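You operate a simulated robot arm through the tools that you are given. There is no shell and no other tool. Be economical: measure what you need, move in short steps, check, and stop when the job is done.

The job below is to be done with a simulated robot arm. You get a single attempt, and the scene is never put back.

## Task
Test the left rotor for ohms and put it in the stand that its reading calls for.
Fine: green if it reads 5 to 7 OHM, else orange; leave the teal arm open and the dial at OFF.

The check looks at the end state, three seconds after you hand in, the way a careful person would. Anything else that was tipped, shoved, dropped, spilled or broken makes it a failure.

## Robot
A 7-joint arm with a fingered hand on a trunk, on a base that drives. Base frame: it is fixed to the floor where the robot stands at the start and does not move with it; the origin is under the middle of the robot, x ahead of it, y to its left, z up; the surface under the hand at the start is at about z = 820. Lengths are in mm, angles in degrees, forces in N, time in s.
Its first joint turns from -166.0 to 166.0 degrees. Places, roughly: dial of the rotor tester [700, -500, 900]; green key of the rotor tester [700, -600, 900]; pocket of the test stand [500, -200, 800]; screen of the rotor tester [800, -500, 900]; teal contact arm [600, -200, 1000]. Payload 3.7 kg.
The tool frame sits at the grasp point between the pads (the TCP): z along the fingers, y along the line on which they close. The tips reach 25 mm beyond it. The gripper opens to 88 mm. The gripper's body begins 29 mm behind the TCP. The gripper is a hand of 5 fingers: y runs from the thumb to the fingers, the wrist lies at [-13, -106, -174] in the tool frame, and closing takes about 1.5 s.
Orientation is that of the tool frame in the base frame, as [roll, pitch, yaw] about the fixed x, y, z axes, in that order (R = Rz(yaw) Ry(pitch) Rx(roll)). With the fingers straight down and the wrist toward the robot, the tool's x, y and z point along [0, 1, 0], [1, 0, 0] and [0, 0, -1] of the base frame.

## Interface
- The arm moves only by the tool apply_moves. Its argument "rows" is a list of rows, each a list of 6 numbers: the shift along the tool's x, y, z in mm, then the turn, a rotation vector about the tool's x, y, z in degrees. In form: [[dx, dy, dz, wx, wy, wz], ...]. A call has 1 to 10 rows; each row is the pose to reach, as a shift and turn from the pose commanded when the call began, along the tool's axes at that moment. "grip" is the finger opening in mm, from 0 to 88, set as the call begins (left out, the last holds). Rows are played at 5 a second. More than 50 mm and 8.6 degrees between two rows, or a gripper value outside its range, and nothing of the call is played. A pose out of reach is approached as far as the arm can. The call stops where the force on the tool passes 40 N (or 10 N more than at its start, if that is more) or the arm is blocked; 0.2 s more then pass. Each finger travels about 108 mm/s and halts on what it meets, pressing with about 25 N; the grip force reading is that of the motor and also rises with nothing between the fingers. The clock runs only during rows and for 0.2 s after the last one: add rows that repeat a pose to give the fingers time. The reply holds the time, the measured pose of the TCP, the force on the tool along the base axes, the opening and the grip force, in the units named above and with some noise, with the torque about the TCP (base axes, N m) and any sound that the robot's microphone picked up.
- Cameras (640 x 400 px; columns grow to the right, rows downward): "scene" is now at [165.5, 161.3, 1301]; the picture's right is [-0.69, -0.72, 0.00], its down [-0.33, 0.31, -0.89] and it looks along [0.64, -0.62, -0.45] (base axes); focal length 290 px, centre (320, 200). "wrist" rides on the gripper at [59, -79, -105] in the tool frame; the picture's right is [-0.73, 0.32, -0.61], its down [-0.62, -0.68, 0.38] and it looks along [-0.29, 0.66, 0.70] (tool axes); focal length 234 px, centre (320, 200). There is no depth. A picture from a camera that has moved, and an enlarged one, comes with that camera's place and axes in the base frame and with its lens.
- camera(camera): a new picture of that camera. The clock stands still meanwhile.
- roll_base(legs): drives the robot by 1 to 6 legs, each [ahead, left, turn to the left] in mm, mm and degrees, along the robot's own axes; the way and the turn of a leg run together, so that a leg with both is an arc; at most 1500 mm and 180 degrees a leg. The arm and the cameras ride along, it lands a little off, and it stops where it bumps. It gives what a move gives.
- finger_targets(index, middle, ring, little, thumb_bend, thumb_turn): sets how far each is bent, from 0 (flat) to 1 (curled in); at 0.3 the hand is open as for a grip, at 0.7 the pads meet at the TCP. One left out holds its place. A second passes; each finger stops where it meets its share of the squeeze, and holds until it gets a number again. A gripper value or a shape takes the hand back. It gives what a move gives, with no picture; readings hold the bend of each and the force on index, middle, ring, little, thumb and palm. thumb_turn goes from beside the hand (0) to across from the fingers (1), as for a grip.
- grasp_type(shape): the hand has 5 fingers and takes this shape, open, in about a second: jaw (thumb against the fingers, like two jaws); tri (thumb and two fingers); tip (a fingertip pinch); poke (one finger out to press); point (the index stretched); flat (the hand flat); cup (the hand cupped); fist (a fist). The gripper value then closes the fingers along that shape, each until it touches; the sizes above hold for jaw. It gives what a move gives, with no picture.
- turn_head(pan, tilt): turns the head with the scene camera to pan (to the left, within 120 degrees either way) and tilt (down, from -29 to 69), counted from straight ahead of the robot. It gives what a move gives.
- close_up(camera, box): a new picture of the part [left, top, right, bottom] of that camera's present view, enlarged. The clock stands still meanwhile.
- job_done(): hands the job in; it is judged then, once.

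Work in short steps. Places have to be worked out from the pictures, the camera data and where the tool is seen: move nearer, look again, correct. Check each grasp and each placing, and mend what went wrong. You have 120 turns and 78 pictures in all, those below and enlarged ones among them. Open the gripper and draw the arm clear of the work before you hand the job in, unless the task says otherwise; then end with one line.

The tools are called after "Emit:" as name(argument=value, ...) on one line, values as JSON. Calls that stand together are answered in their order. apply_moves: Moves the arm, as the interface text tells. Its arguments: {"type":"object","properties":{"rows":{"type":"array","items":{"type":"array","items":{"type":"number"}}},"grip":{"type":"number"}},"required":["rows"]} The other tools are called the same way: grasp_type (shape) gives the hand a shape; finger_targets (index, middle, ring, little, thumb_bend, thumb_turn) moves the fingers one by one; roll_base (legs) drives the base; turn_head (pan, tilt) turns the head that bears the scene camera; camera (camera) takes a picture; close_up (camera, box) takes an enlarged picture of a part of a camera's view; job_done () hands the job in.

At the start:

```text
time: 0.0
eef_pos: [757.6, -192.9, 1156.6]
tool_rot: [179.9, 0.1, 90.0]
force: [-0.8, -0.8, -0.1]
ft_torque: [0.03, 0.01, 0.0]
gripper_width: 87.5
grasp_force: 0.0
shape: jaw
bend: [0.3, 0.3, 0.3, 0.3, 0.3, 0.98]
finger forces: [0.0, 0.1, 0.1, 0.0, 0.1, 0.1]
robot x, y, heading: [5.1, 0.3, 0.1]
head pan, tilt: [-43.8, 27.0]
```

scene: 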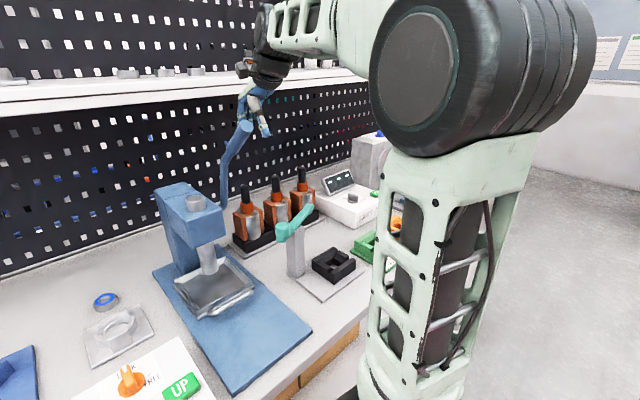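
wrist: 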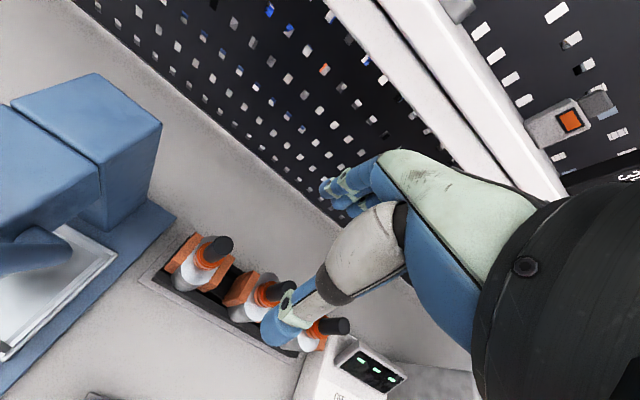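

The picture shows three rotors in a rack, the teal arm over a black pocket, and the tester partly hidden behind the arm. I'll enlarge that part.

Emit:
close_up(camera="scene", box=[200, 140, 440, 300])

Emit:
turn_head(pan=-60, tilt=35)

Emit:
camera(camera="scene")

```text
2.50 times, centred on (320, 220) of scene
camera zoom: at [165.5, 161.3, 1301.0], right [-0.69, -0.72, 0.0], down [-0.33, 0.31, -0.89], along [0.64, -0.62, -0.45], focal length 726 px, centre (320, 150)
```

zoom: 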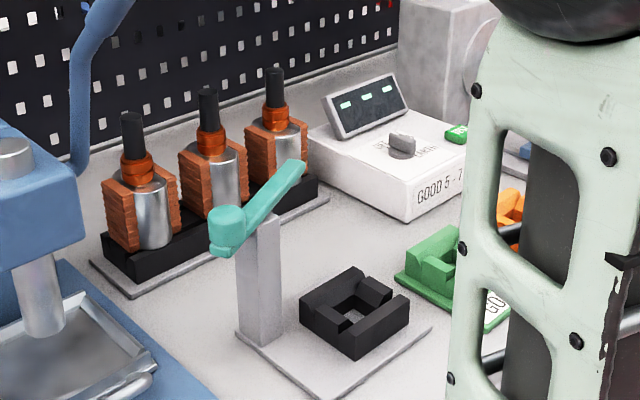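

```text
time: 0.8
eef_pos: [756.9, -191.6, 1156.3]
tool_rot: [179.9, 0.1, 90.0]
force: [0.3, 0.6, -0.1]
ft_torque: [0.01, 0.01, 0.04]
gripper_width: 87.3
grasp_force: 0.0
shape: jaw
bend: [0.3, 0.3, 0.3, 0.3, 0.3, 0.98]
finger forces: [0.0, 0.0, 0.1, 0.0, 0.1, 0.1]
robot x, y, heading: [-2.6, -0.7, -0.1]
head pan, tilt: [-60.0, 35.0]
```

```text
74 pictures are left
camera scene: at [143.5, 148.4, 1288.4], right [-0.87, -0.5, 0.0], down [-0.29, 0.5, -0.82], along [0.41, -0.71, -0.57], focal length 290 px, centre (320, 200)
```

scene: 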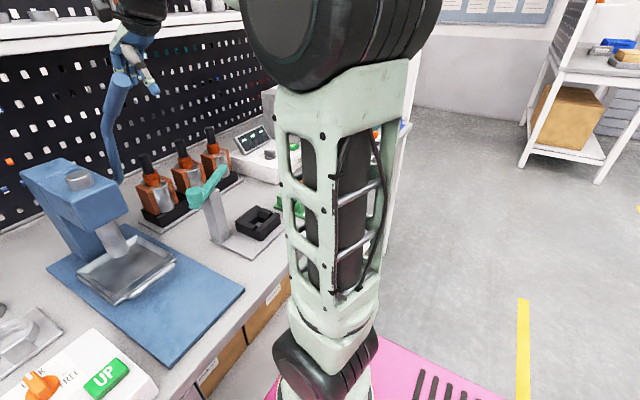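

I place the left rotor near (781,-159), the pocket near (544,-246), the dial near (653,-448) and the green stand near (527,-365). The arm hides the right side, so I drive 330 mm to the right with the hand well above everything, then look again.

Emit:
roll_base(legs=[[0, -330, 0]])

Emit:
turn_head(pan=-28, tilt=35)

Emit:
camera(camera="scene")

Emit:
camera(camera="wrist")

```text
time: 2.9
eef_pos: [758.9, -510.6, 1155.4]
tool_rot: [-179.9, 0.0, 90.2]
force: [0.6, 0.3, -0.5]
ft_torque: [0.02, 0.02, -0.01]
gripper_width: 87.4
grasp_force: 0.0
shape: jaw
bend: [0.3, 0.3, 0.3, 0.3, 0.3, 0.98]
finger forces: [0.0, 0.0, 0.0, 0.0, 0.0, 0.0]
robot x, y, heading: [-0.9, -323.0, 0.3]
head pan, tilt: [-60.0, 35.0]
```

```text
time: 3.9
eef_pos: [759.6, -510.4, 1155.6]
tool_rot: [-180.0, 0.0, 90.2]
force: [0.8, -0.5, -0.2]
ft_torque: [0.0, -0.01, 0.05]
gripper_width: 87.7
grasp_force: 0.1
shape: jaw
bend: [0.3, 0.3, 0.3, 0.3, 0.3, 0.98]
finger forces: [0.0, 0.0, 0.0, 0.0, 0.1, 0.1]
robot x, y, heading: [2.0, -321.0, 0.1]
head pan, tilt: [-28.0, 35.0]
```

```text
73 pictures are left
camera scene: at [177.0, -137.4, 1288.4], right [-0.47, -0.88, 0.0], down [-0.51, 0.27, -0.82], along [0.72, -0.38, -0.57], focal length 290 px, centre (320, 200)
```

scene: 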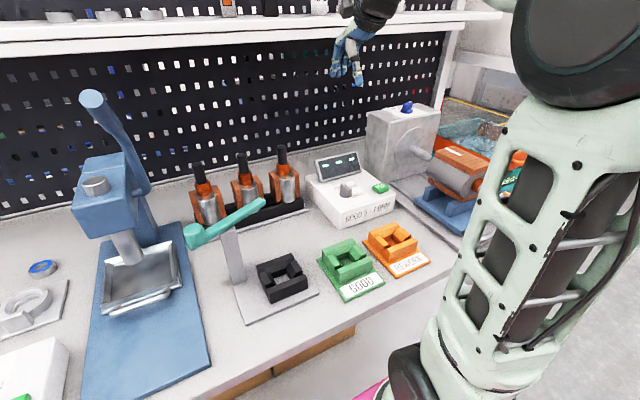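

```text
72 pictures are left
camera wrist: at [679.5, -451.0, 1263.0], right [0.33, -0.72, 0.61], down [-0.68, -0.63, -0.38], along [0.66, -0.29, -0.7], focal length 234 px, centre (320, 200)
```

wrist: 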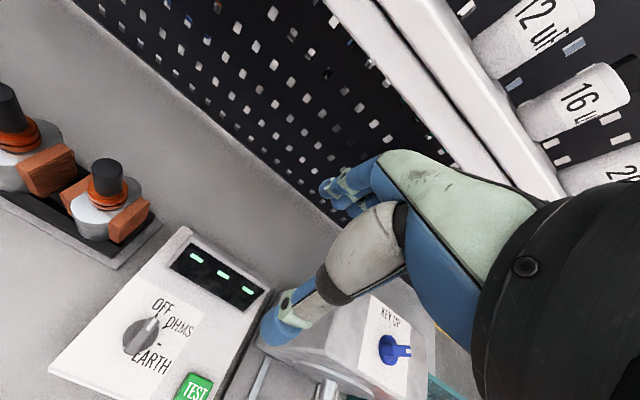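

Everything is in view now. I take close-ups of the important parts to measure them.

Emit:
close_up(camera="scene", box=[300, 130, 460, 230])

Emit:
close_up(camera="scene", box=[180, 140, 340, 240])

Emit:
close_up(camera="scene", box=[220, 210, 444, 350])

Emit:
close_up(camera="wrist", box=[40, 220, 328, 400])

```text
4.00 times, centred on (380, 180) of scene
camera zoom: at [177.0, -137.4, 1288.4], right [-0.47, -0.88, 0.0], down [-0.51, 0.27, -0.82], along [0.72, -0.38, -0.57], focal length 1161 px, centre (80, 280)
```

zoom: 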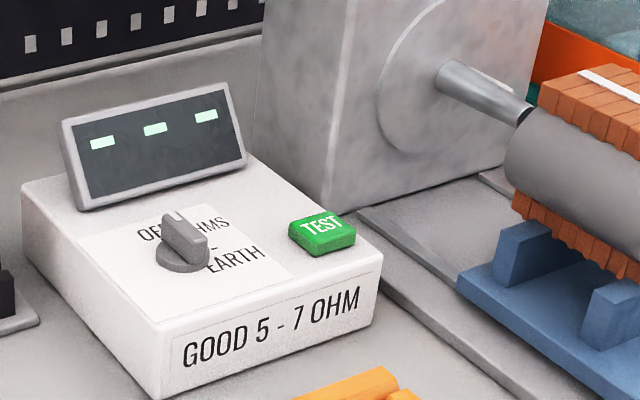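

```text
4.00 times, centred on (260, 190) of scene
camera zoom: at [177.0, -137.4, 1288.4], right [-0.47, -0.88, 0.0], down [-0.51, 0.27, -0.82], along [0.72, -0.38, -0.57], focal length 1161 px, centre (560, 240)
```

zoom: 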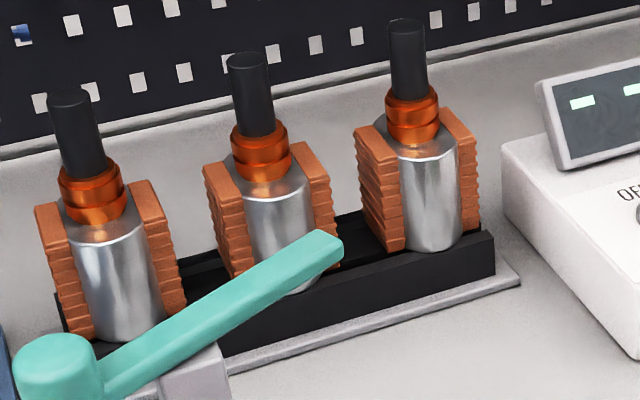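

```text
2.86 times, centred on (332, 280) of scene
camera zoom: at [177.0, -137.4, 1288.4], right [-0.47, -0.88, 0.0], down [-0.51, 0.27, -0.82], along [0.72, -0.38, -0.57], focal length 829 px, centre (286, -29)
```

zoom: 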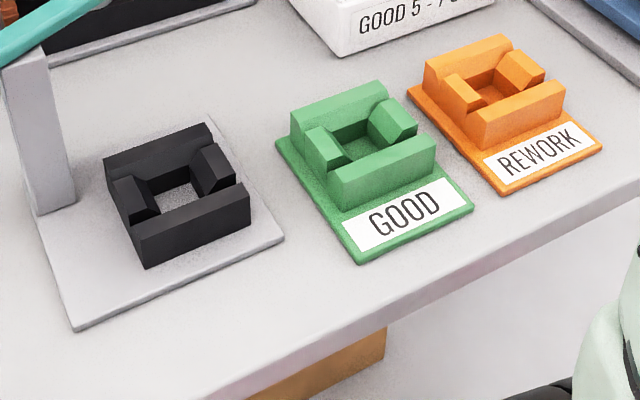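

```text
2.22 times, centred on (184, 310) of wrist
camera zoom: at [679.5, -451.0, 1263.0], right [0.33, -0.72, 0.61], down [-0.68, -0.63, -0.38], along [0.66, -0.29, -0.7], focal length 520 px, centre (622, -44)
```

zoom: 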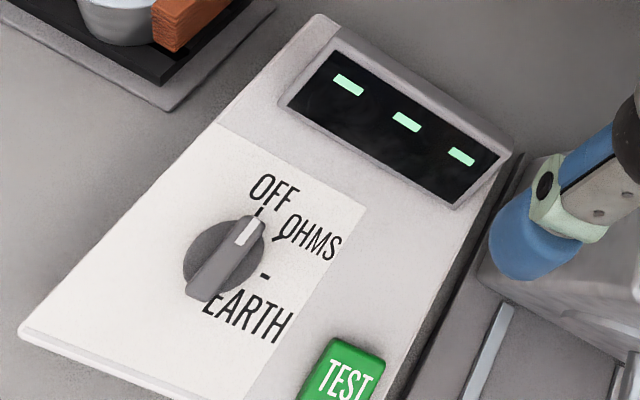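

I enlarge the teal arm to understand how it hinges.

Emit:
close_up(camera="scene", box=[170, 190, 330, 330])

Emit:
apply_moves(rows=[[45, -20, 0, 0, 0, 0], [90, -40, 0, 0, 0, 0], [135, -60, 0, 0, 0, 0], [180, -80, 0, 0, 0, 0], [225, -100, 0, 0, 0, 0], [270, -120, 0, 0, 0, 0], [300, -160, 0, 0, 0, 0], [300, -200, 0, 0, 0, 0]])

Emit:
camera(camera="wrist")

```text
2.86 times, centred on (250, 260) of scene
camera zoom: at [177.0, -137.4, 1288.4], right [-0.47, -0.88, 0.0], down [-0.51, 0.27, -0.82], along [0.72, -0.38, -0.57], focal length 829 px, centre (520, 29)
```

zoom: 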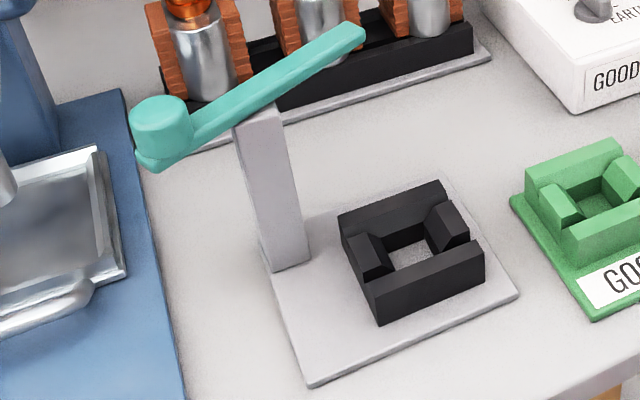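

```text
time: 5.7
eef_pos: [556.5, -209.2, 1155.0]
tool_rot: [-179.9, 0.1, 90.2]
force: [0.6, -0.3, -0.2]
ft_torque: [0.0, 0.0, 0.01]
gripper_width: 87.8
grasp_force: 0.0
shape: jaw
bend: [0.3, 0.3, 0.3, 0.3, 0.3, 0.98]
finger forces: [0.0, 0.1, 0.0, 0.0, 0.0, 0.0]
robot x, y, heading: [3.4, -319.9, 0.2]
head pan, tilt: [-28.0, 35.0]
```

```text
66 pictures are left
camera wrist: at [478.1, -150.5, 1261.7], right [0.33, -0.72, 0.61], down [-0.68, -0.63, -0.38], along [0.66, -0.29, -0.7], focal length 234 px, centre (320, 200)
```

wrist: 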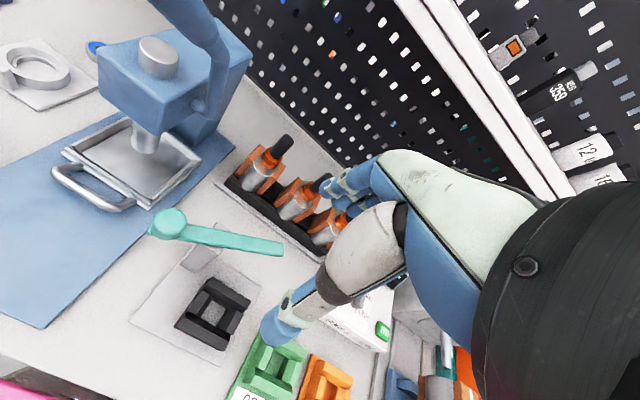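

Triangulating, the knob is near (571,-122,987), the arm tip near (645,-257,953), and the post near (601,-177). I enlarge this view to see the hinge.

Emit:
close_up(camera="wrist", box=[130, 180, 322, 300])

Emit:
close_up(camera="wrist", box=[120, 260, 376, 400])

```text
3.33 times, centred on (226, 240) of wrist
camera zoom: at [478.1, -150.5, 1261.7], right [0.33, -0.72, 0.61], down [-0.68, -0.63, -0.38], along [0.66, -0.29, -0.7], focal length 781 px, centre (633, 67)
```

zoom: 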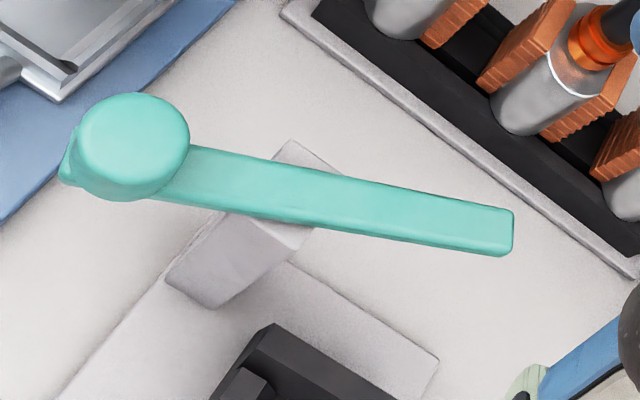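

```text
2.50 times, centred on (248, 330) of wrist
camera zoom: at [478.1, -150.5, 1261.7], right [0.33, -0.72, 0.61], down [-0.68, -0.63, -0.38], along [0.66, -0.29, -0.7], focal length 585 px, centre (500, -125)
```

zoom: 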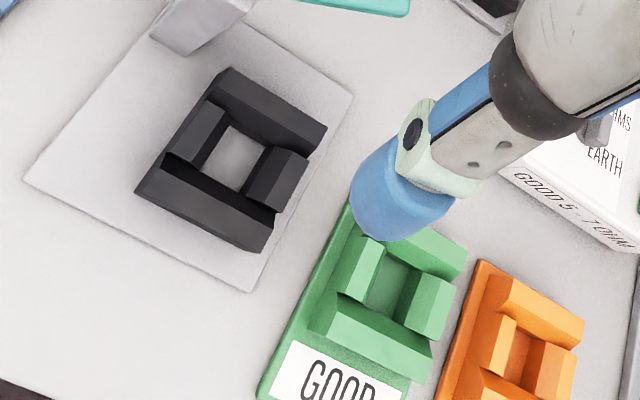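

The teal arm is a lever that turns on the post, so pushing the knob toward +x swings its tip over the pocket. Next I move the hand nearer the left rotor to measure it.

Emit:
apply_moves(rows=[[20, 40, 0, 0, 0, 0], [44, 80, 0, 0, 0, 0], [44, 115, 0, 0, 0, 0]])

Emit:
camera(camera="wrist")

Emit:
close_up(camera="scene", box=[170, 20, 330, 240])

```text
time: 6.5
eef_pos: [673.2, -168.0, 1157.9]
tool_rot: [179.9, 0.0, 90.2]
force: [0.2, 0.0, 0.4]
ft_torque: [0.0, -0.01, -0.02]
gripper_width: 88.0
grasp_force: 0.1
shape: jaw
bend: [0.3, 0.3, 0.3, 0.3, 0.3, 0.98]
finger forces: [0.0, 0.0, 0.0, 0.0, 0.0, 0.0]
robot x, y, heading: [3.1, -320.0, 0.3]
head pan, tilt: [-28.0, 35.0]
```

```text
63 pictures are left
camera wrist: at [593.8, -108.8, 1264.0], right [0.33, -0.72, 0.61], down [-0.68, -0.63, -0.38], along [0.66, -0.29, -0.7], focal length 234 px, centre (320, 200)
```

wrist: 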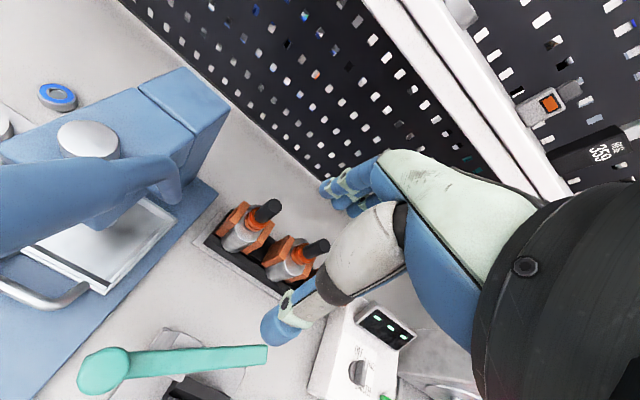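

```text
1.82 times, centred on (250, 130) of scene
camera zoom: at [176.6, -137.3, 1288.4], right [-0.47, -0.88, 0.0], down [-0.51, 0.27, -0.82], along [0.72, -0.38, -0.57], focal length 528 px, centre (447, 327)
```

zoom: 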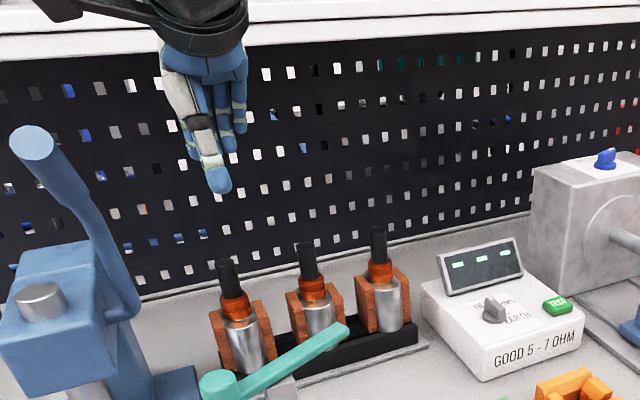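

I enlarge the rotor area in the wrist view.

Emit:
close_up(camera="wrist", box=[180, 180, 340, 300])

```text
3.33 times, centred on (260, 240) of wrist
camera zoom: at [593.8, -108.8, 1264.0], right [0.33, -0.72, 0.61], down [-0.68, -0.63, -0.38], along [0.66, -0.29, -0.7], focal length 781 px, centre (520, 67)
```

zoom: 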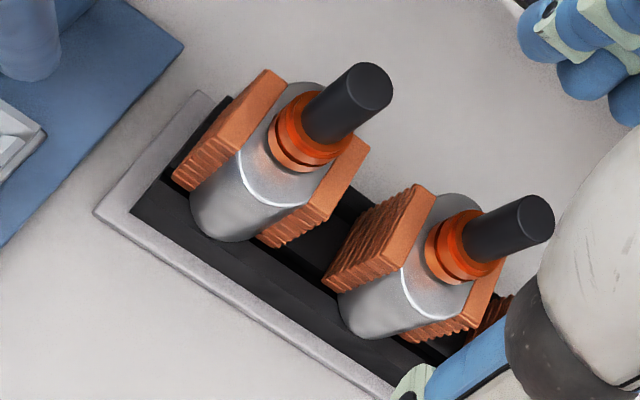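

Triangulating gives the left shaft top near (782,-165,995). I move to just above it and check with a picture before descending.

Emit:
apply_moves(rows=[[1, 36, 20, 0, 0, 0], [2, 72, 40, 0, 0, 0], [3, 109, 60, 0, 0, 0], [3, 109, 105, 0, 0, 0], [3, 109, 105, 0, 0, 0]], grip=88)

Emit:
camera(camera="wrist")

Emit:
close_up(camera="scene", box=[160, 60, 320, 240])

```text
time: 7.7
eef_pos: [781.0, -159.8, 1051.2]
tool_rot: [180.0, 0.0, 90.2]
force: [-0.1, -0.1, 0.6]
ft_torque: [0.02, 0.0, 0.01]
gripper_width: 87.6
grasp_force: 0.0
shape: jaw
bend: [0.3, 0.3, 0.3, 0.3, 0.3, 0.98]
finger forces: [0.0, 0.0, 0.0, 0.0, 0.0, 0.0]
robot x, y, heading: [-0.1, -322.5, 0.2]
head pan, tilt: [-28.0, 35.0]
```

```text
60 pictures are left
camera wrist: at [701.6, -101.6, 1157.6], right [0.33, -0.72, 0.61], down [-0.68, -0.63, -0.38], along [0.66, -0.29, -0.7], focal length 234 px, centre (320, 200)
```

wrist: 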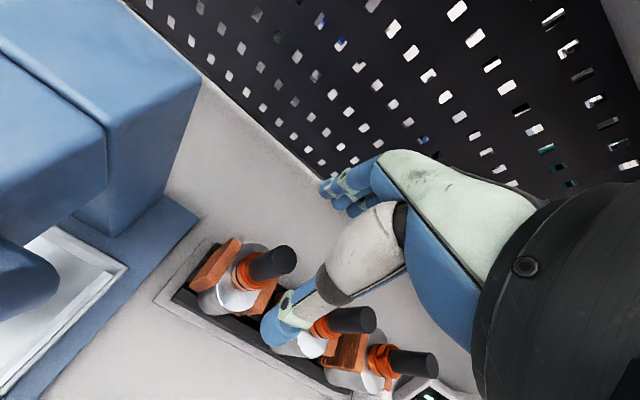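

```text
2.22 times, centred on (240, 150) of scene
camera zoom: at [177.1, -137.2, 1288.4], right [-0.47, -0.88, 0.0], down [-0.51, 0.27, -0.82], along [0.72, -0.38, -0.57], focal length 645 px, centre (498, 311)
```

zoom: 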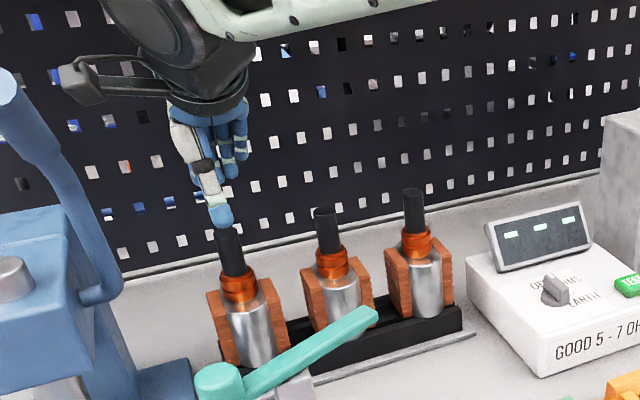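

The shaft lines up within a few mm. I descend to grasp height with a small correction in y.

Emit:
apply_moves(rows=[[-3, 0, 20, 0, 0, 0], [-3, 0, 40, 0, 0, 0], [-3, 0, 60, 0, 0, 0], [-3, 0, 75, 0, 0, 0], [-3, 0, 75, 0, 0, 0]])

Emit:
camera(camera="wrist")

```text
time: 8.9
eef_pos: [781.6, -164.4, 976.2]
tool_rot: [180.0, -0.1, 90.3]
force: [-1.0, -0.1, 0.0]
ft_torque: [0.02, -0.02, -0.02]
gripper_width: 87.9
grasp_force: 0.0
shape: jaw
bend: [0.3, 0.3, 0.3, 0.3, 0.3, 0.98]
finger forces: [0.0, 0.0, 0.0, 0.0, 0.0, 0.1]
robot x, y, heading: [-1.0, -319.6, 0.2]
head pan, tilt: [-28.0, 35.0]
```

```text
58 pictures are left
camera wrist: at [702.6, -105.5, 1083.7], right [0.33, -0.72, 0.61], down [-0.68, -0.63, -0.38], along [0.66, -0.29, -0.7], focal length 234 px, centre (320, 200)
```

wrist: 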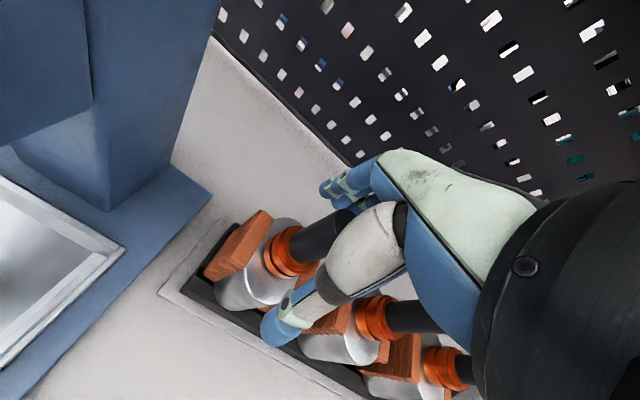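

The shaft is between the thumb and the fingers, so I close.

Emit:
apply_moves(rows=[[0, 0, 0, 0, 0, 0], [0, 0, 0, 0, 0, 0], [0, 0, 0, 0, 0, 0], [0, 0, 0, 0, 0, 0], [0, 0, 0, 0, 0, 0], [0, 0, 0, 0, 0, 0], [0, 0, 0, 0, 0, 0], [0, 0, 0, 0, 0, 0]], grip=10)

Emit:
camera(camera="wrist")

```text
time: 10.7
eef_pos: [782.1, -164.1, 979.2]
tool_rot: [179.9, -0.1, 90.2]
force: [0.6, -2.4, 27.4]
ft_torque: [-0.01, -0.09, 0.01]
gripper_width: 20.1
grasp_force: 24.9
shape: jaw
bend: [0.74, 0.61, 0.67, 0.66, 0.77, 1.0]
finger forces: [30.8, 7.5, 0.1, 0.0, 32.9, 0.0]
robot x, y, heading: [-1.3, -326.2, 0.1]
head pan, tilt: [-28.0, 35.0]
```

```text
57 pictures are left
camera wrist: at [702.0, -105.7, 1085.3], right [0.32, -0.73, 0.61], down [-0.68, -0.63, -0.39], along [0.66, -0.29, -0.69], focal length 234 px, centre (320, 200)
```

wrist: 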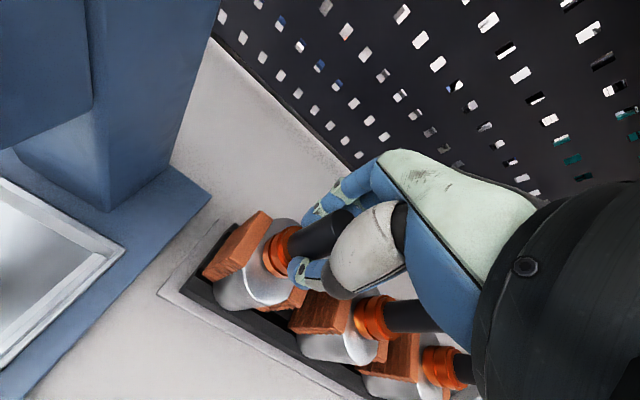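

The hold is by the thumb and index, but there is 27 N upward, so the closing fingertips are pressing on the commutator. I open, rise 7 mm, shift slightly in y, and close again.

Emit:
apply_moves(rows=[[0, 0, 0, 0, 0, 0], [0, 0, 0, 0, 0, 0], [0, 0, 0, 0, 0, 0], [2, 0, -7, 0, 0, 0], [3, 0, -7, 0, 0, 0]], grip=70)

Emit:
apply_moves(rows=[[0, 0, 0, 0, 0, 0], [0, 0, 0, 0, 0, 0], [0, 0, 0, 0, 0, 0], [0, 0, 0, 0, 0, 0], [0, 0, 0, 0, 0, 0], [0, 0, 0, 0, 0, 0], [0, 0, 0, 0, 0, 0]], grip=10)

```text
time: 11.9
eef_pos: [780.5, -160.5, 983.6]
tool_rot: [-179.9, 0.0, 90.2]
force: [0.3, 0.5, -0.6]
ft_torque: [0.0, -0.02, -0.01]
gripper_width: 69.7
grasp_force: 0.0
shape: jaw
bend: [0.27, 0.34, 0.32, 0.33, 0.5, 0.99]
finger forces: [0.0, 0.0, 0.0, 0.1, 0.0, 0.1]
robot x, y, heading: [2.4, -320.0, 0.2]
head pan, tilt: [-28.0, 35.0]
```

```text
time: 13.5
eef_pos: [780.9, -161.6, 984.6]
tool_rot: [179.9, 0.0, 90.2]
force: [-2.7, -0.4, -0.2]
ft_torque: [0.02, 0.09, 0.01]
gripper_width: 11.1
grasp_force: 0.0
shape: jaw
bend: [0.72, 0.63, 0.62, 0.6, 0.71, 1.0]
finger forces: [1.2, 0.4, 0.0, 0.0, 3.6, 0.0]
robot x, y, heading: [-3.6, -322.3, 0.1]
head pan, tilt: [-28.0, 35.0]
```

The opening is 11 mm with little force yet. I wait a moment with a tighter set value and look.

Emit:
apply_moves(rows=[[0, 0, 0, 0, 0, 0], [0, 0, 0, 0, 0, 0], [0, 0, 0, 0, 0, 0]], grip=0)

Emit:
close_up(camera="wrist", box=[180, 140, 420, 320])

Emit:
close_up(camera="scene", box=[160, 80, 300, 240])

```text
time: 14.3
eef_pos: [781.8, -160.4, 984.6]
tool_rot: [180.0, 0.0, 90.2]
force: [-3.8, -1.0, 0.4]
ft_torque: [-0.03, 0.1, -0.02]
gripper_width: 11.1
grasp_force: 24.2
shape: jaw
bend: [0.72, 0.64, 0.7, 0.7, 0.73, 1.0]
finger forces: [13.8, 5.7, 0.0, 0.0, 23.1, 0.1]
robot x, y, heading: [0.7, -319.5, 0.3]
head pan, tilt: [-28.0, 35.0]
```

```text
2.22 times, centred on (300, 230) of wrist
camera zoom: at [701.6, -102.9, 1090.8], right [0.33, -0.72, 0.61], down [-0.68, -0.63, -0.38], along [0.66, -0.29, -0.7], focal length 520 px, centre (364, 133)
```

zoom: 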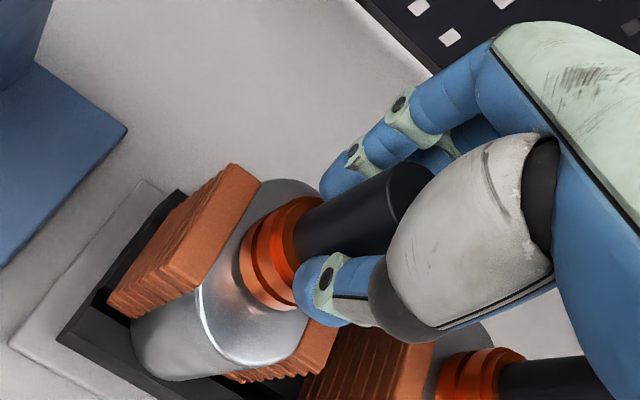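

```text
2.50 times, centred on (230, 160) of scene
camera zoom: at [176.9, -137.3, 1288.4], right [-0.47, -0.88, 0.0], down [-0.51, 0.27, -0.82], along [0.72, -0.38, -0.57], focal length 726 px, centre (545, 300)
```

zoom: 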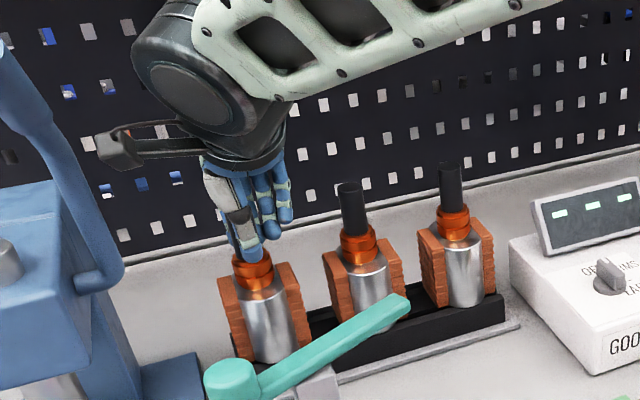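

The shaft is pinched (thumb 23 N, index 14, middle 6). I lift 15 mm and see if the rotor follows.

Emit:
apply_moves(rows=[[0, 0, -5, 0, 0, 0], [0, 0, -10, 0, 0, 0], [0, 0, -15, 0, 0, 0], [0, 0, -15, 0, 0, 0]])

Emit:
close_up(camera="wrist", box=[180, 140, 420, 320])

```text
time: 15.3
eef_pos: [781.9, -162.4, 999.5]
tool_rot: [-179.9, 0.0, 90.1]
force: [-0.8, 0.5, -13.2]
ft_torque: [-0.02, 0.0, 0.03]
gripper_width: 10.3
grasp_force: 25.0
shape: jaw
bend: [0.72, 0.64, 0.7, 0.7, 0.73, 1.0]
finger forces: [14.5, 6.3, 0.1, 0.0, 20.6, 0.0]
robot x, y, heading: [3.2, -316.8, 0.2]
head pan, tilt: [-28.0, 35.0]
```

```text
2.22 times, centred on (300, 230) of wrist
camera zoom: at [703.2, -103.9, 1105.2], right [0.33, -0.72, 0.61], down [-0.68, -0.63, -0.38], along [0.66, -0.29, -0.7], focal length 520 px, centre (364, 133)
```

zoom: 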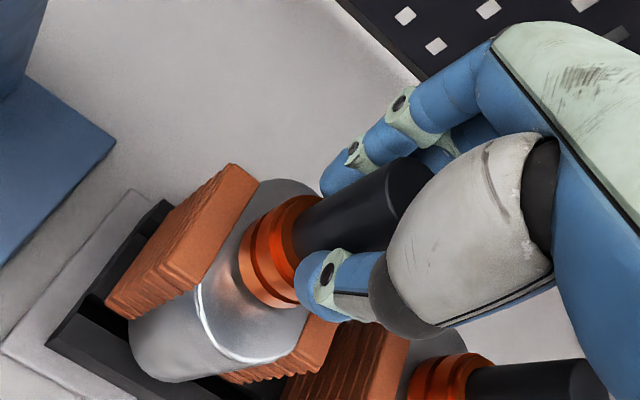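

The rotor comes along (about 13 N, nothing slipping). I lift it another 165 mm so that its bottom will clear the teal arm.

Emit:
apply_moves(rows=[[0, 0, -15, 0, 0, 0], [0, 0, -30, 0, 0, 0], [0, 0, -45, 0, 0, 0], [0, 0, -65, 0, 0, 0], [0, 0, -85, 0, 0, 0], [0, 0, -105, 0, 0, 0], [0, 0, -125, 0, 0, 0], [0, 0, -145, 0, 0, 0], [0, 0, -165, 0, 0, 0], [0, 0, -165, 0, 0, 0]])

Emit:
camera(camera="wrist")

Emit:
camera(camera="scene")

```text
time: 17.5
eef_pos: [782.7, -164.9, 1163.5]
tool_rot: [-179.9, 0.1, 90.1]
force: [-1.7, -0.3, -13.6]
ft_torque: [0.02, 0.01, 0.0]
gripper_width: 10.1
grasp_force: 25.3
shape: jaw
bend: [0.72, 0.64, 0.7, 0.7, 0.73, 1.0]
finger forces: [14.6, 6.2, 0.0, 0.0, 20.5, 0.0]
robot x, y, heading: [0.5, -320.8, 0.4]
head pan, tilt: [-28.0, 35.0]
```

```text
53 pictures are left
camera wrist: at [703.0, -107.1, 1270.4], right [0.33, -0.72, 0.61], down [-0.68, -0.63, -0.38], along [0.66, -0.29, -0.7], focal length 234 px, centre (320, 200)
```

wrist: 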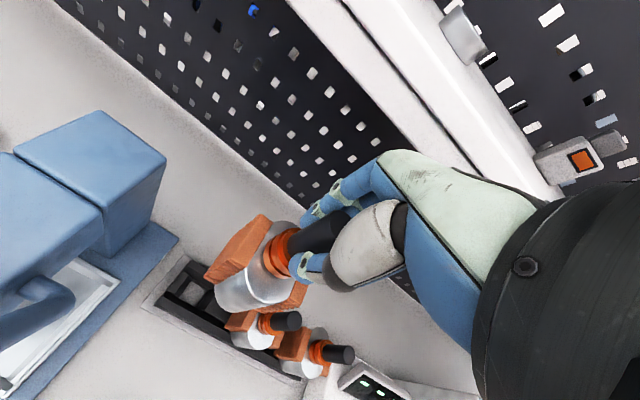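

```text
52 pictures are left
camera scene: at [177.5, -137.2, 1288.3], right [-0.47, -0.88, 0.0], down [-0.51, 0.27, -0.82], along [0.72, -0.38, -0.57], focal length 290 px, centre (320, 200)
```

scene: 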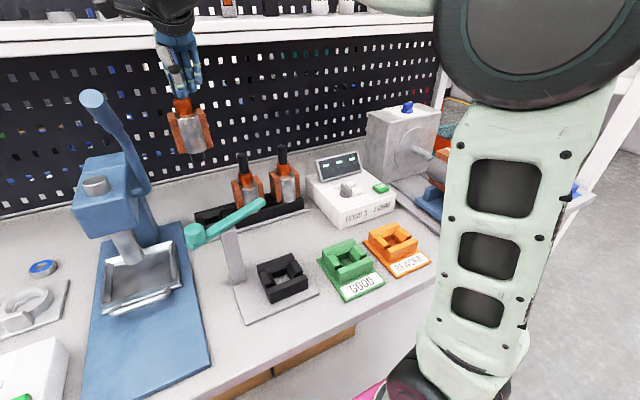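

I enlarge the empty rack slot to learn how a rotor sits, and the held rotor to check its orientation.

Emit:
close_up(camera="wrist", box=[140, 200, 348, 350])

Emit:
close_up(camera="scene", box=[130, 60, 274, 170])

```text
2.67 times, centred on (244, 275) of wrist
camera zoom: at [703.0, -107.1, 1270.4], right [0.33, -0.72, 0.61], down [-0.68, -0.63, -0.38], along [0.66, -0.29, -0.7], focal length 624 px, centre (523, 0)
```

zoom: 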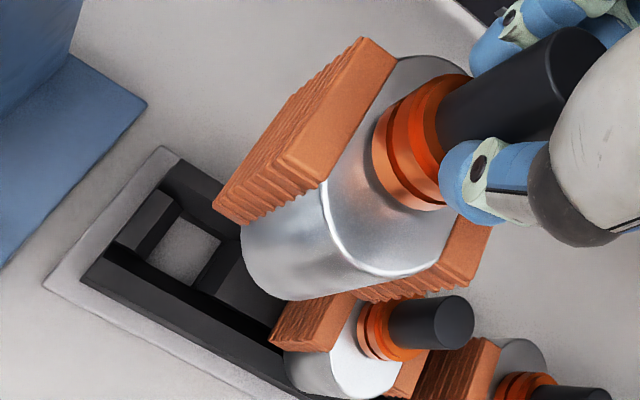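

```text
3.64 times, centred on (202, 115) of scene
camera zoom: at [177.5, -137.2, 1288.3], right [-0.47, -0.88, 0.0], down [-0.51, 0.27, -0.82], along [0.72, -0.38, -0.57], focal length 1055 px, centre (749, 509)
```

zoom: 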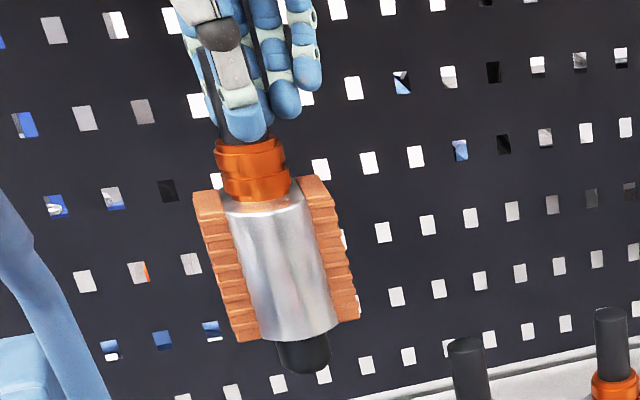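

The rotor has a lower stub that goes in the hole, with coppers over the ±y blocks, and the black pocket has the same layout. The pocket centre is near (543.5,-247.5), so I carry the rotor above it.

Emit:
apply_moves(rows=[[-8, -24, -5, 0, 0, 0], [-16, -48, -10, 0, 0, 0], [-25, -75, -10, 0, 0, 0], [-34, -102, -10, 0, 0, 0], [-43, -129, -10, 0, 0, 0], [-52, -156, -10, 0, 0, 0], [-61, -183, -10, 0, 0, 0], [-70, -210, -10, 0, 0, 0], [-80, -241, -10, 0, 0, 0], [-80, -241, -10, 0, 0, 0]])

Emit:
camera(camera="wrist")

Emit:
camera(camera="scene")

```text
time: 19.7
eef_pos: [541.3, -244.2, 1173.5]
tool_rot: [180.0, 0.0, 90.2]
force: [0.1, 0.3, -13.1]
ft_torque: [0.03, 0.02, -0.01]
gripper_width: 10.4
grasp_force: 25.3
shape: jaw
bend: [0.72, 0.63, 0.7, 0.7, 0.73, 1.0]
finger forces: [14.8, 6.1, 0.0, 0.0, 20.4, 0.0]
robot x, y, heading: [1.6, -319.8, 0.1]
head pan, tilt: [-28.0, 35.0]
```

```text
49 pictures are left
camera wrist: at [461.7, -184.8, 1280.2], right [0.33, -0.72, 0.61], down [-0.68, -0.63, -0.38], along [0.66, -0.29, -0.7], focal length 234 px, centre (320, 200)
```

wrist: 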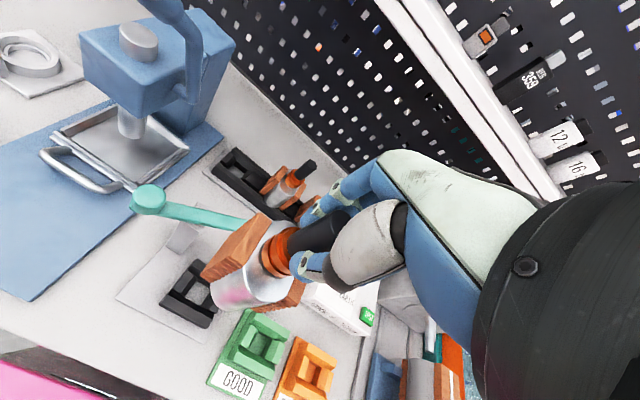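

```text
48 pictures are left
camera scene: at [177.4, -137.2, 1288.3], right [-0.47, -0.88, 0.0], down [-0.51, 0.27, -0.82], along [0.72, -0.38, -0.57], focal length 290 px, centre (320, 200)
```

scene: 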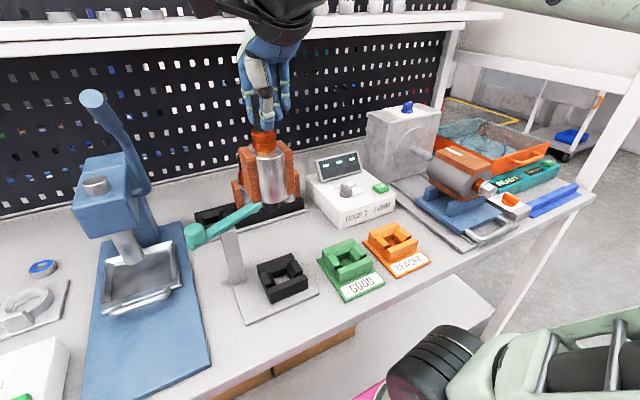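

It is hovering over the pocket. I descend 110 mm and inspect from both cameras before inserting.

Emit:
apply_moves(rows=[[0, 0, 20, 0, 0, 0], [0, 0, 40, 0, 0, 0], [0, 0, 60, 0, 0, 0], [0, 0, 80, 0, 0, 0], [0, 0, 100, 0, 0, 0], [0, 0, 115, 0, 0, 0], [0, 0, 115, 0, 0, 0]])

Emit:
close_up(camera="wrist", box=[140, 180, 396, 340])

Emit:
close_up(camera="scene", box=[210, 150, 370, 330])

```text
time: 21.3
eef_pos: [543.0, -244.3, 1056.9]
tool_rot: [-180.0, -0.1, 90.2]
force: [0.1, 0.0, -12.8]
ft_torque: [-0.02, -0.05, -0.01]
gripper_width: 10.2
grasp_force: 24.5
shape: jaw
bend: [0.72, 0.63, 0.7, 0.7, 0.73, 1.0]
finger forces: [14.9, 6.7, 0.0, 0.1, 20.0, 0.1]
robot x, y, heading: [-0.6, -322.6, 0.4]
head pan, tilt: [-28.0, 35.0]
```

```text
2.50 times, centred on (268, 260) of wrist
camera zoom: at [463.6, -185.2, 1163.2], right [0.33, -0.72, 0.61], down [-0.68, -0.63, -0.38], along [0.66, -0.29, -0.7], focal length 585 px, centre (450, 50)
```

zoom: 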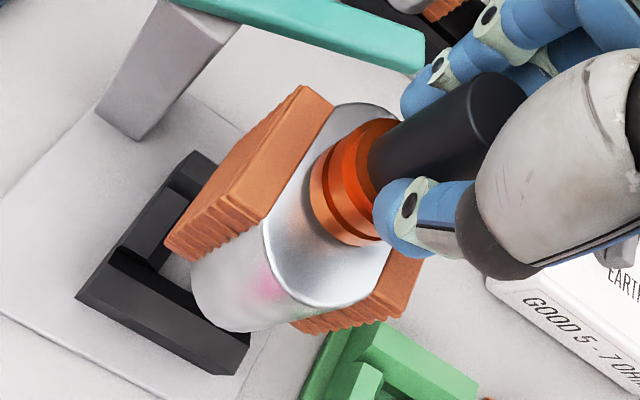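

```text
2.22 times, centred on (290, 240) of scene
camera zoom: at [177.4, -137.2, 1288.3], right [-0.47, -0.88, 0.0], down [-0.51, 0.27, -0.82], along [0.72, -0.38, -0.57], focal length 645 px, centre (387, 111)
```

zoom: 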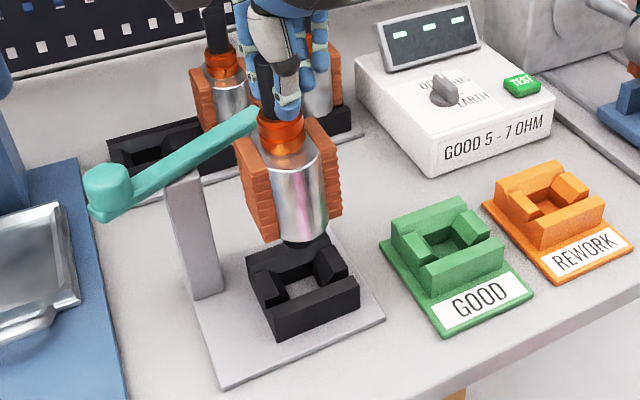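

The rotor axis is within a few mm of the pocket centre. I lower 30 mm more with a 2 mm shift toward -y, then check the stub against the hole.

Emit:
apply_moves(rows=[[-2, 0, 10, 0, 0, 0], [-2, 0, 20, 0, 0, 0], [-2, 0, 30, 0, 0, 0], [-2, 0, 30, 0, 0, 0]])

Emit:
close_up(camera="wrist", box=[140, 180, 396, 340])

Emit:
close_up(camera="scene", box=[240, 190, 340, 315])

```text
time: 22.3
eef_pos: [542.3, -246.0, 1029.8]
tool_rot: [-179.9, 0.0, 90.2]
force: [0.3, 0.3, -13.4]
ft_torque: [0.0, -0.01, 0.01]
gripper_width: 10.0
grasp_force: 24.9
shape: jaw
bend: [0.72, 0.63, 0.7, 0.7, 0.73, 1.0]
finger forces: [14.9, 6.4, 0.0, 0.1, 20.1, 0.0]
robot x, y, heading: [2.4, -321.2, 0.2]
head pan, tilt: [-28.0, 35.0]
```

```text
2.50 times, centred on (268, 260) of wrist
camera zoom: at [462.7, -187.9, 1135.4], right [0.33, -0.72, 0.61], down [-0.68, -0.63, -0.38], along [0.66, -0.29, -0.7], focal length 585 px, centre (450, 50)
```

zoom: 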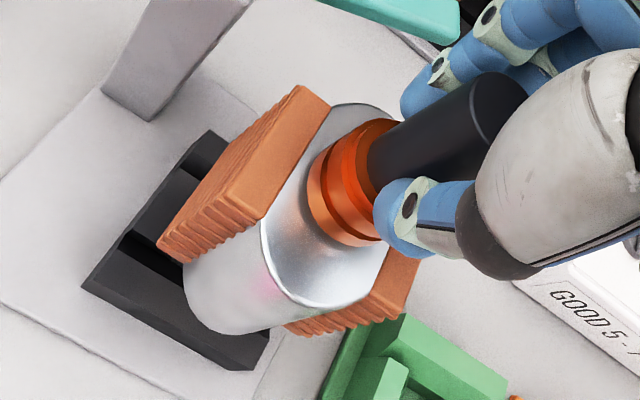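

```text
3.20 times, centred on (290, 252) of scene
camera zoom: at [177.4, -137.2, 1288.3], right [-0.47, -0.88, 0.0], down [-0.51, 0.27, -0.82], along [0.72, -0.38, -0.57], focal length 929 px, centre (416, 32)
```

zoom: 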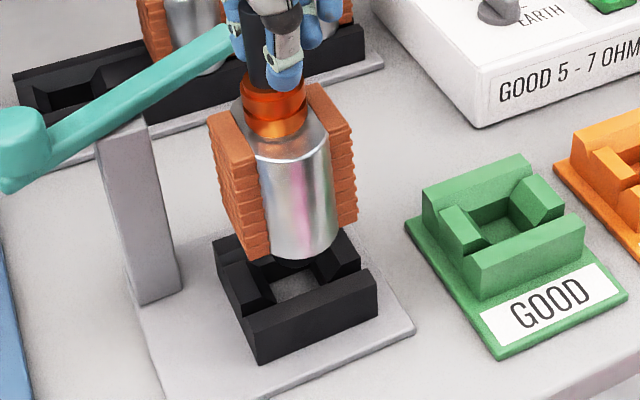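

Alignment still looks good. I lower slowly in 5 mm steps, watching the force.

Emit:
apply_moves(rows=[[-1, 0, 5, 0, 0, 0], [-1, 0, 10, 0, 0, 0], [-1, 0, 15, 0, 0, 0], [-1, 0, 20, 0, 0, 0], [-1, 0, 25, 0, 0, 0], [-1, 0, 25, 0, 0, 0]])

Emit:
close_up(camera="scene", box=[240, 190, 340, 315])

```text
time: 23.7
eef_pos: [539.3, -245.6, 1003.5]
tool_rot: [-179.9, 0.0, 90.3]
force: [1.0, -0.4, -13.8]
ft_torque: [0.01, -0.08, -0.01]
gripper_width: 10.5
grasp_force: 24.9
shape: jaw
bend: [0.72, 0.63, 0.7, 0.7, 0.73, 1.0]
finger forces: [15.2, 7.0, 0.0, 0.0, 20.1, 0.0]
robot x, y, heading: [-1.6, -317.7, 0.2]
head pan, tilt: [-28.0, 35.0]
```

```text
3.20 times, centred on (290, 252) of scene
camera zoom: at [177.4, -137.2, 1288.3], right [-0.47, -0.88, 0.0], down [-0.51, 0.27, -0.82], along [0.72, -0.38, -0.57], focal length 929 px, centre (416, 32)
```

zoom: 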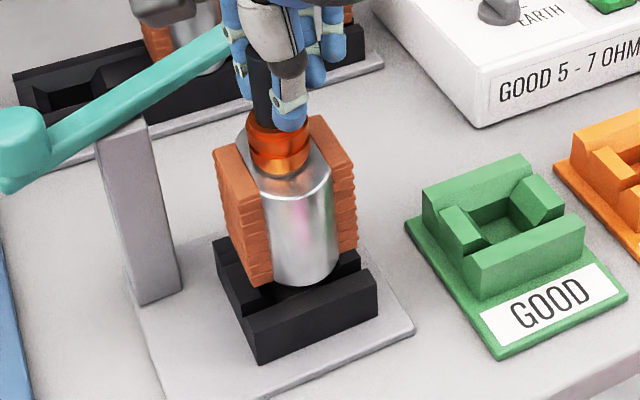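

No contact so far. I lower further in small steps.

Emit:
apply_moves(rows=[[0, 1, 4, 0, 0, 0], [0, 1, 8, 0, 0, 0], [0, 1, 12, 0, 0, 0], [0, 1, 16, 0, 0, 0], [0, 1, 20, 0, 0, 0], [0, 1, 24, 0, 0, 0]])

Emit:
close_up(camera="scene", box=[240, 190, 340, 315])

```text
time: 25.1
eef_pos: [539.9, -247.0, 982.0]
tool_rot: [179.6, -0.1, 90.2]
force: [-2.6, -9.6, 35.1]
ft_torque: [-0.26, -0.01, -0.13]
gripper_width: 13.0
grasp_force: 25.8
shape: jaw
bend: [0.72, 0.63, 0.7, 0.7, 0.73, 1.0]
finger forces: [17.5, 13.6, 0.1, 0.0, 29.5, 0.0]
robot x, y, heading: [-1.7, -318.8, 0.3]
head pan, tilt: [-28.0, 35.0]
```

```text
3.20 times, centred on (290, 252) of scene
camera zoom: at [176.1, -137.9, 1288.6], right [-0.47, -0.88, 0.0], down [-0.51, 0.27, -0.82], along [0.73, -0.38, -0.57], focal length 929 px, centre (416, 32)
```

zoom: 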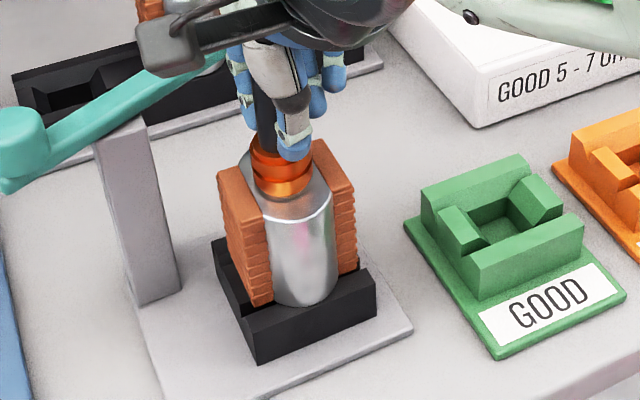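

It met firm support at z 982, about the same height as in the rack, so it is probably seated. I ease up 2 mm to unload, then look before releasing.

Emit:
apply_moves(rows=[[0, 0, -1, 0, 0, 0], [0, 0, -2, 0, 0, 0], [0, 0, -2, 0, 0, 0]])

Emit:
close_up(camera="wrist", box=[140, 180, 396, 340])

```text
time: 25.9
eef_pos: [541.0, -245.4, 982.8]
tool_rot: [180.0, 0.0, 90.2]
force: [-2.2, -10.9, 40.0]
ft_torque: [-0.2, -0.19, -0.15]
gripper_width: 13.6
grasp_force: 25.0
shape: jaw
bend: [0.73, 0.62, 0.7, 0.7, 0.74, 1.0]
finger forces: [22.7, 13.9, 0.1, 0.0, 28.8, 0.1]
robot x, y, heading: [1.6, -320.8, 0.1]
head pan, tilt: [-28.0, 35.0]
```

```text
2.50 times, centred on (268, 260) of wrist
camera zoom: at [461.9, -187.9, 1088.5], right [0.32, -0.73, 0.61], down [-0.68, -0.63, -0.39], along [0.66, -0.29, -0.69], focal length 585 px, centre (450, 50)
```

zoom: 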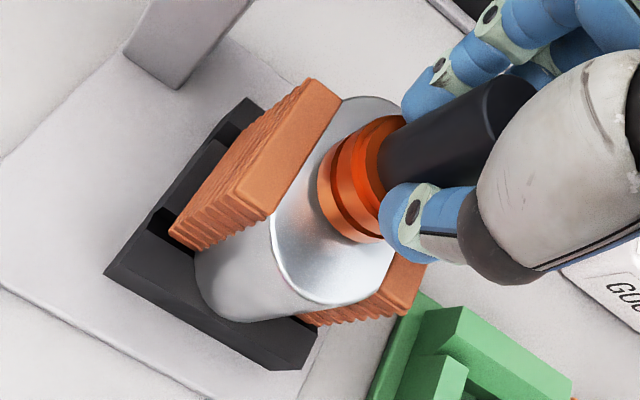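

Still 40 N, since the commanded pose is below the actual one. I rise a few mm more.

Emit:
apply_moves(rows=[[0, 0, -1, 0, 0, 0], [0, 0, -2, 0, 0, 0], [0, 0, -3, 0, 0, 0], [0, 0, -3, 0, 0, 0]])

```text
time: 26.9
eef_pos: [541.1, -247.9, 982.8]
tool_rot: [-179.9, 0.0, 90.2]
force: [-5.4, -5.3, 10.8]
ft_torque: [-0.09, 0.04, -0.06]
gripper_width: 12.8
grasp_force: 24.5
shape: jaw
bend: [0.73, 0.63, 0.7, 0.7, 0.74, 1.0]
finger forces: [15.6, 8.8, 0.0, 0.1, 27.3, 0.0]
robot x, y, heading: [2.3, -321.7, 0.2]
head pan, tilt: [-28.0, 35.0]
```

The load is down to about 11 N, so the rotor stands on its own. I rise 1 mm and open moderately, keeping the fingers off the teal arm.

Emit:
apply_moves(rows=[[0, 0, -1, 0, 0, 0], [0, 0, -1, 0, 0, 0], [0, 0, -1, 0, 0, 0], [0, 0, -1, 0, 0, 0], [0, 0, -1, 0, 0, 0]], grip=55)

Emit:
close_up(camera="wrist", box=[140, 180, 396, 340])

Emit:
close_up(camera="scene", box=[180, 150, 340, 330])

```text
time: 28.1
eef_pos: [542.9, -246.7, 984.3]
tool_rot: [180.0, 0.0, 90.2]
force: [-1.3, 0.3, 0.0]
ft_torque: [0.0, 0.0, -0.03]
gripper_width: 54.4
grasp_force: 0.0
shape: jaw
bend: [0.29, 0.4, 0.36, 0.37, 0.63, 1.0]
finger forces: [0.0, 0.0, 0.1, 0.0, 0.0, 0.0]
robot x, y, heading: [-0.3, -323.1, 0.3]
head pan, tilt: [-28.0, 35.0]
```

```text
2.50 times, centred on (268, 260) of wrist
camera zoom: at [463.5, -188.1, 1091.0], right [0.33, -0.72, 0.61], down [-0.68, -0.63, -0.38], along [0.66, -0.29, -0.7], focal length 585 px, centre (450, 50)
```

zoom: 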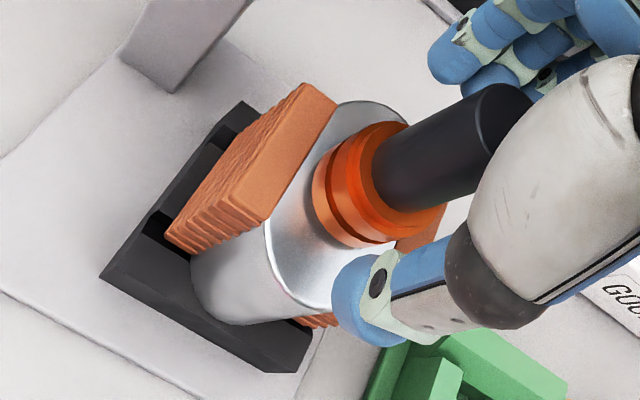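

```text
2.22 times, centred on (260, 240) of scene
camera zoom: at [177.1, -137.3, 1288.4], right [-0.47, -0.88, 0.0], down [-0.51, 0.27, -0.82], along [0.72, -0.38, -0.57], focal length 645 px, centre (453, 111)
```

zoom: 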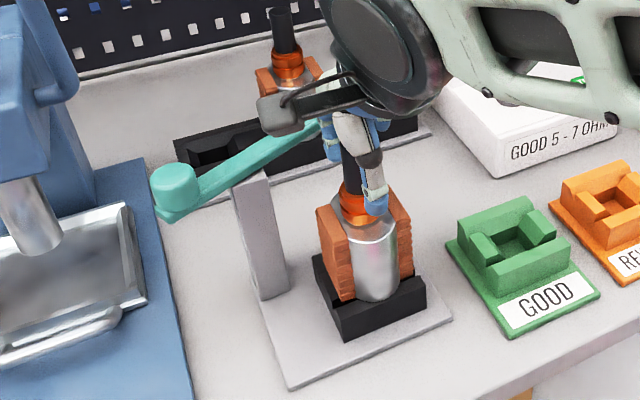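

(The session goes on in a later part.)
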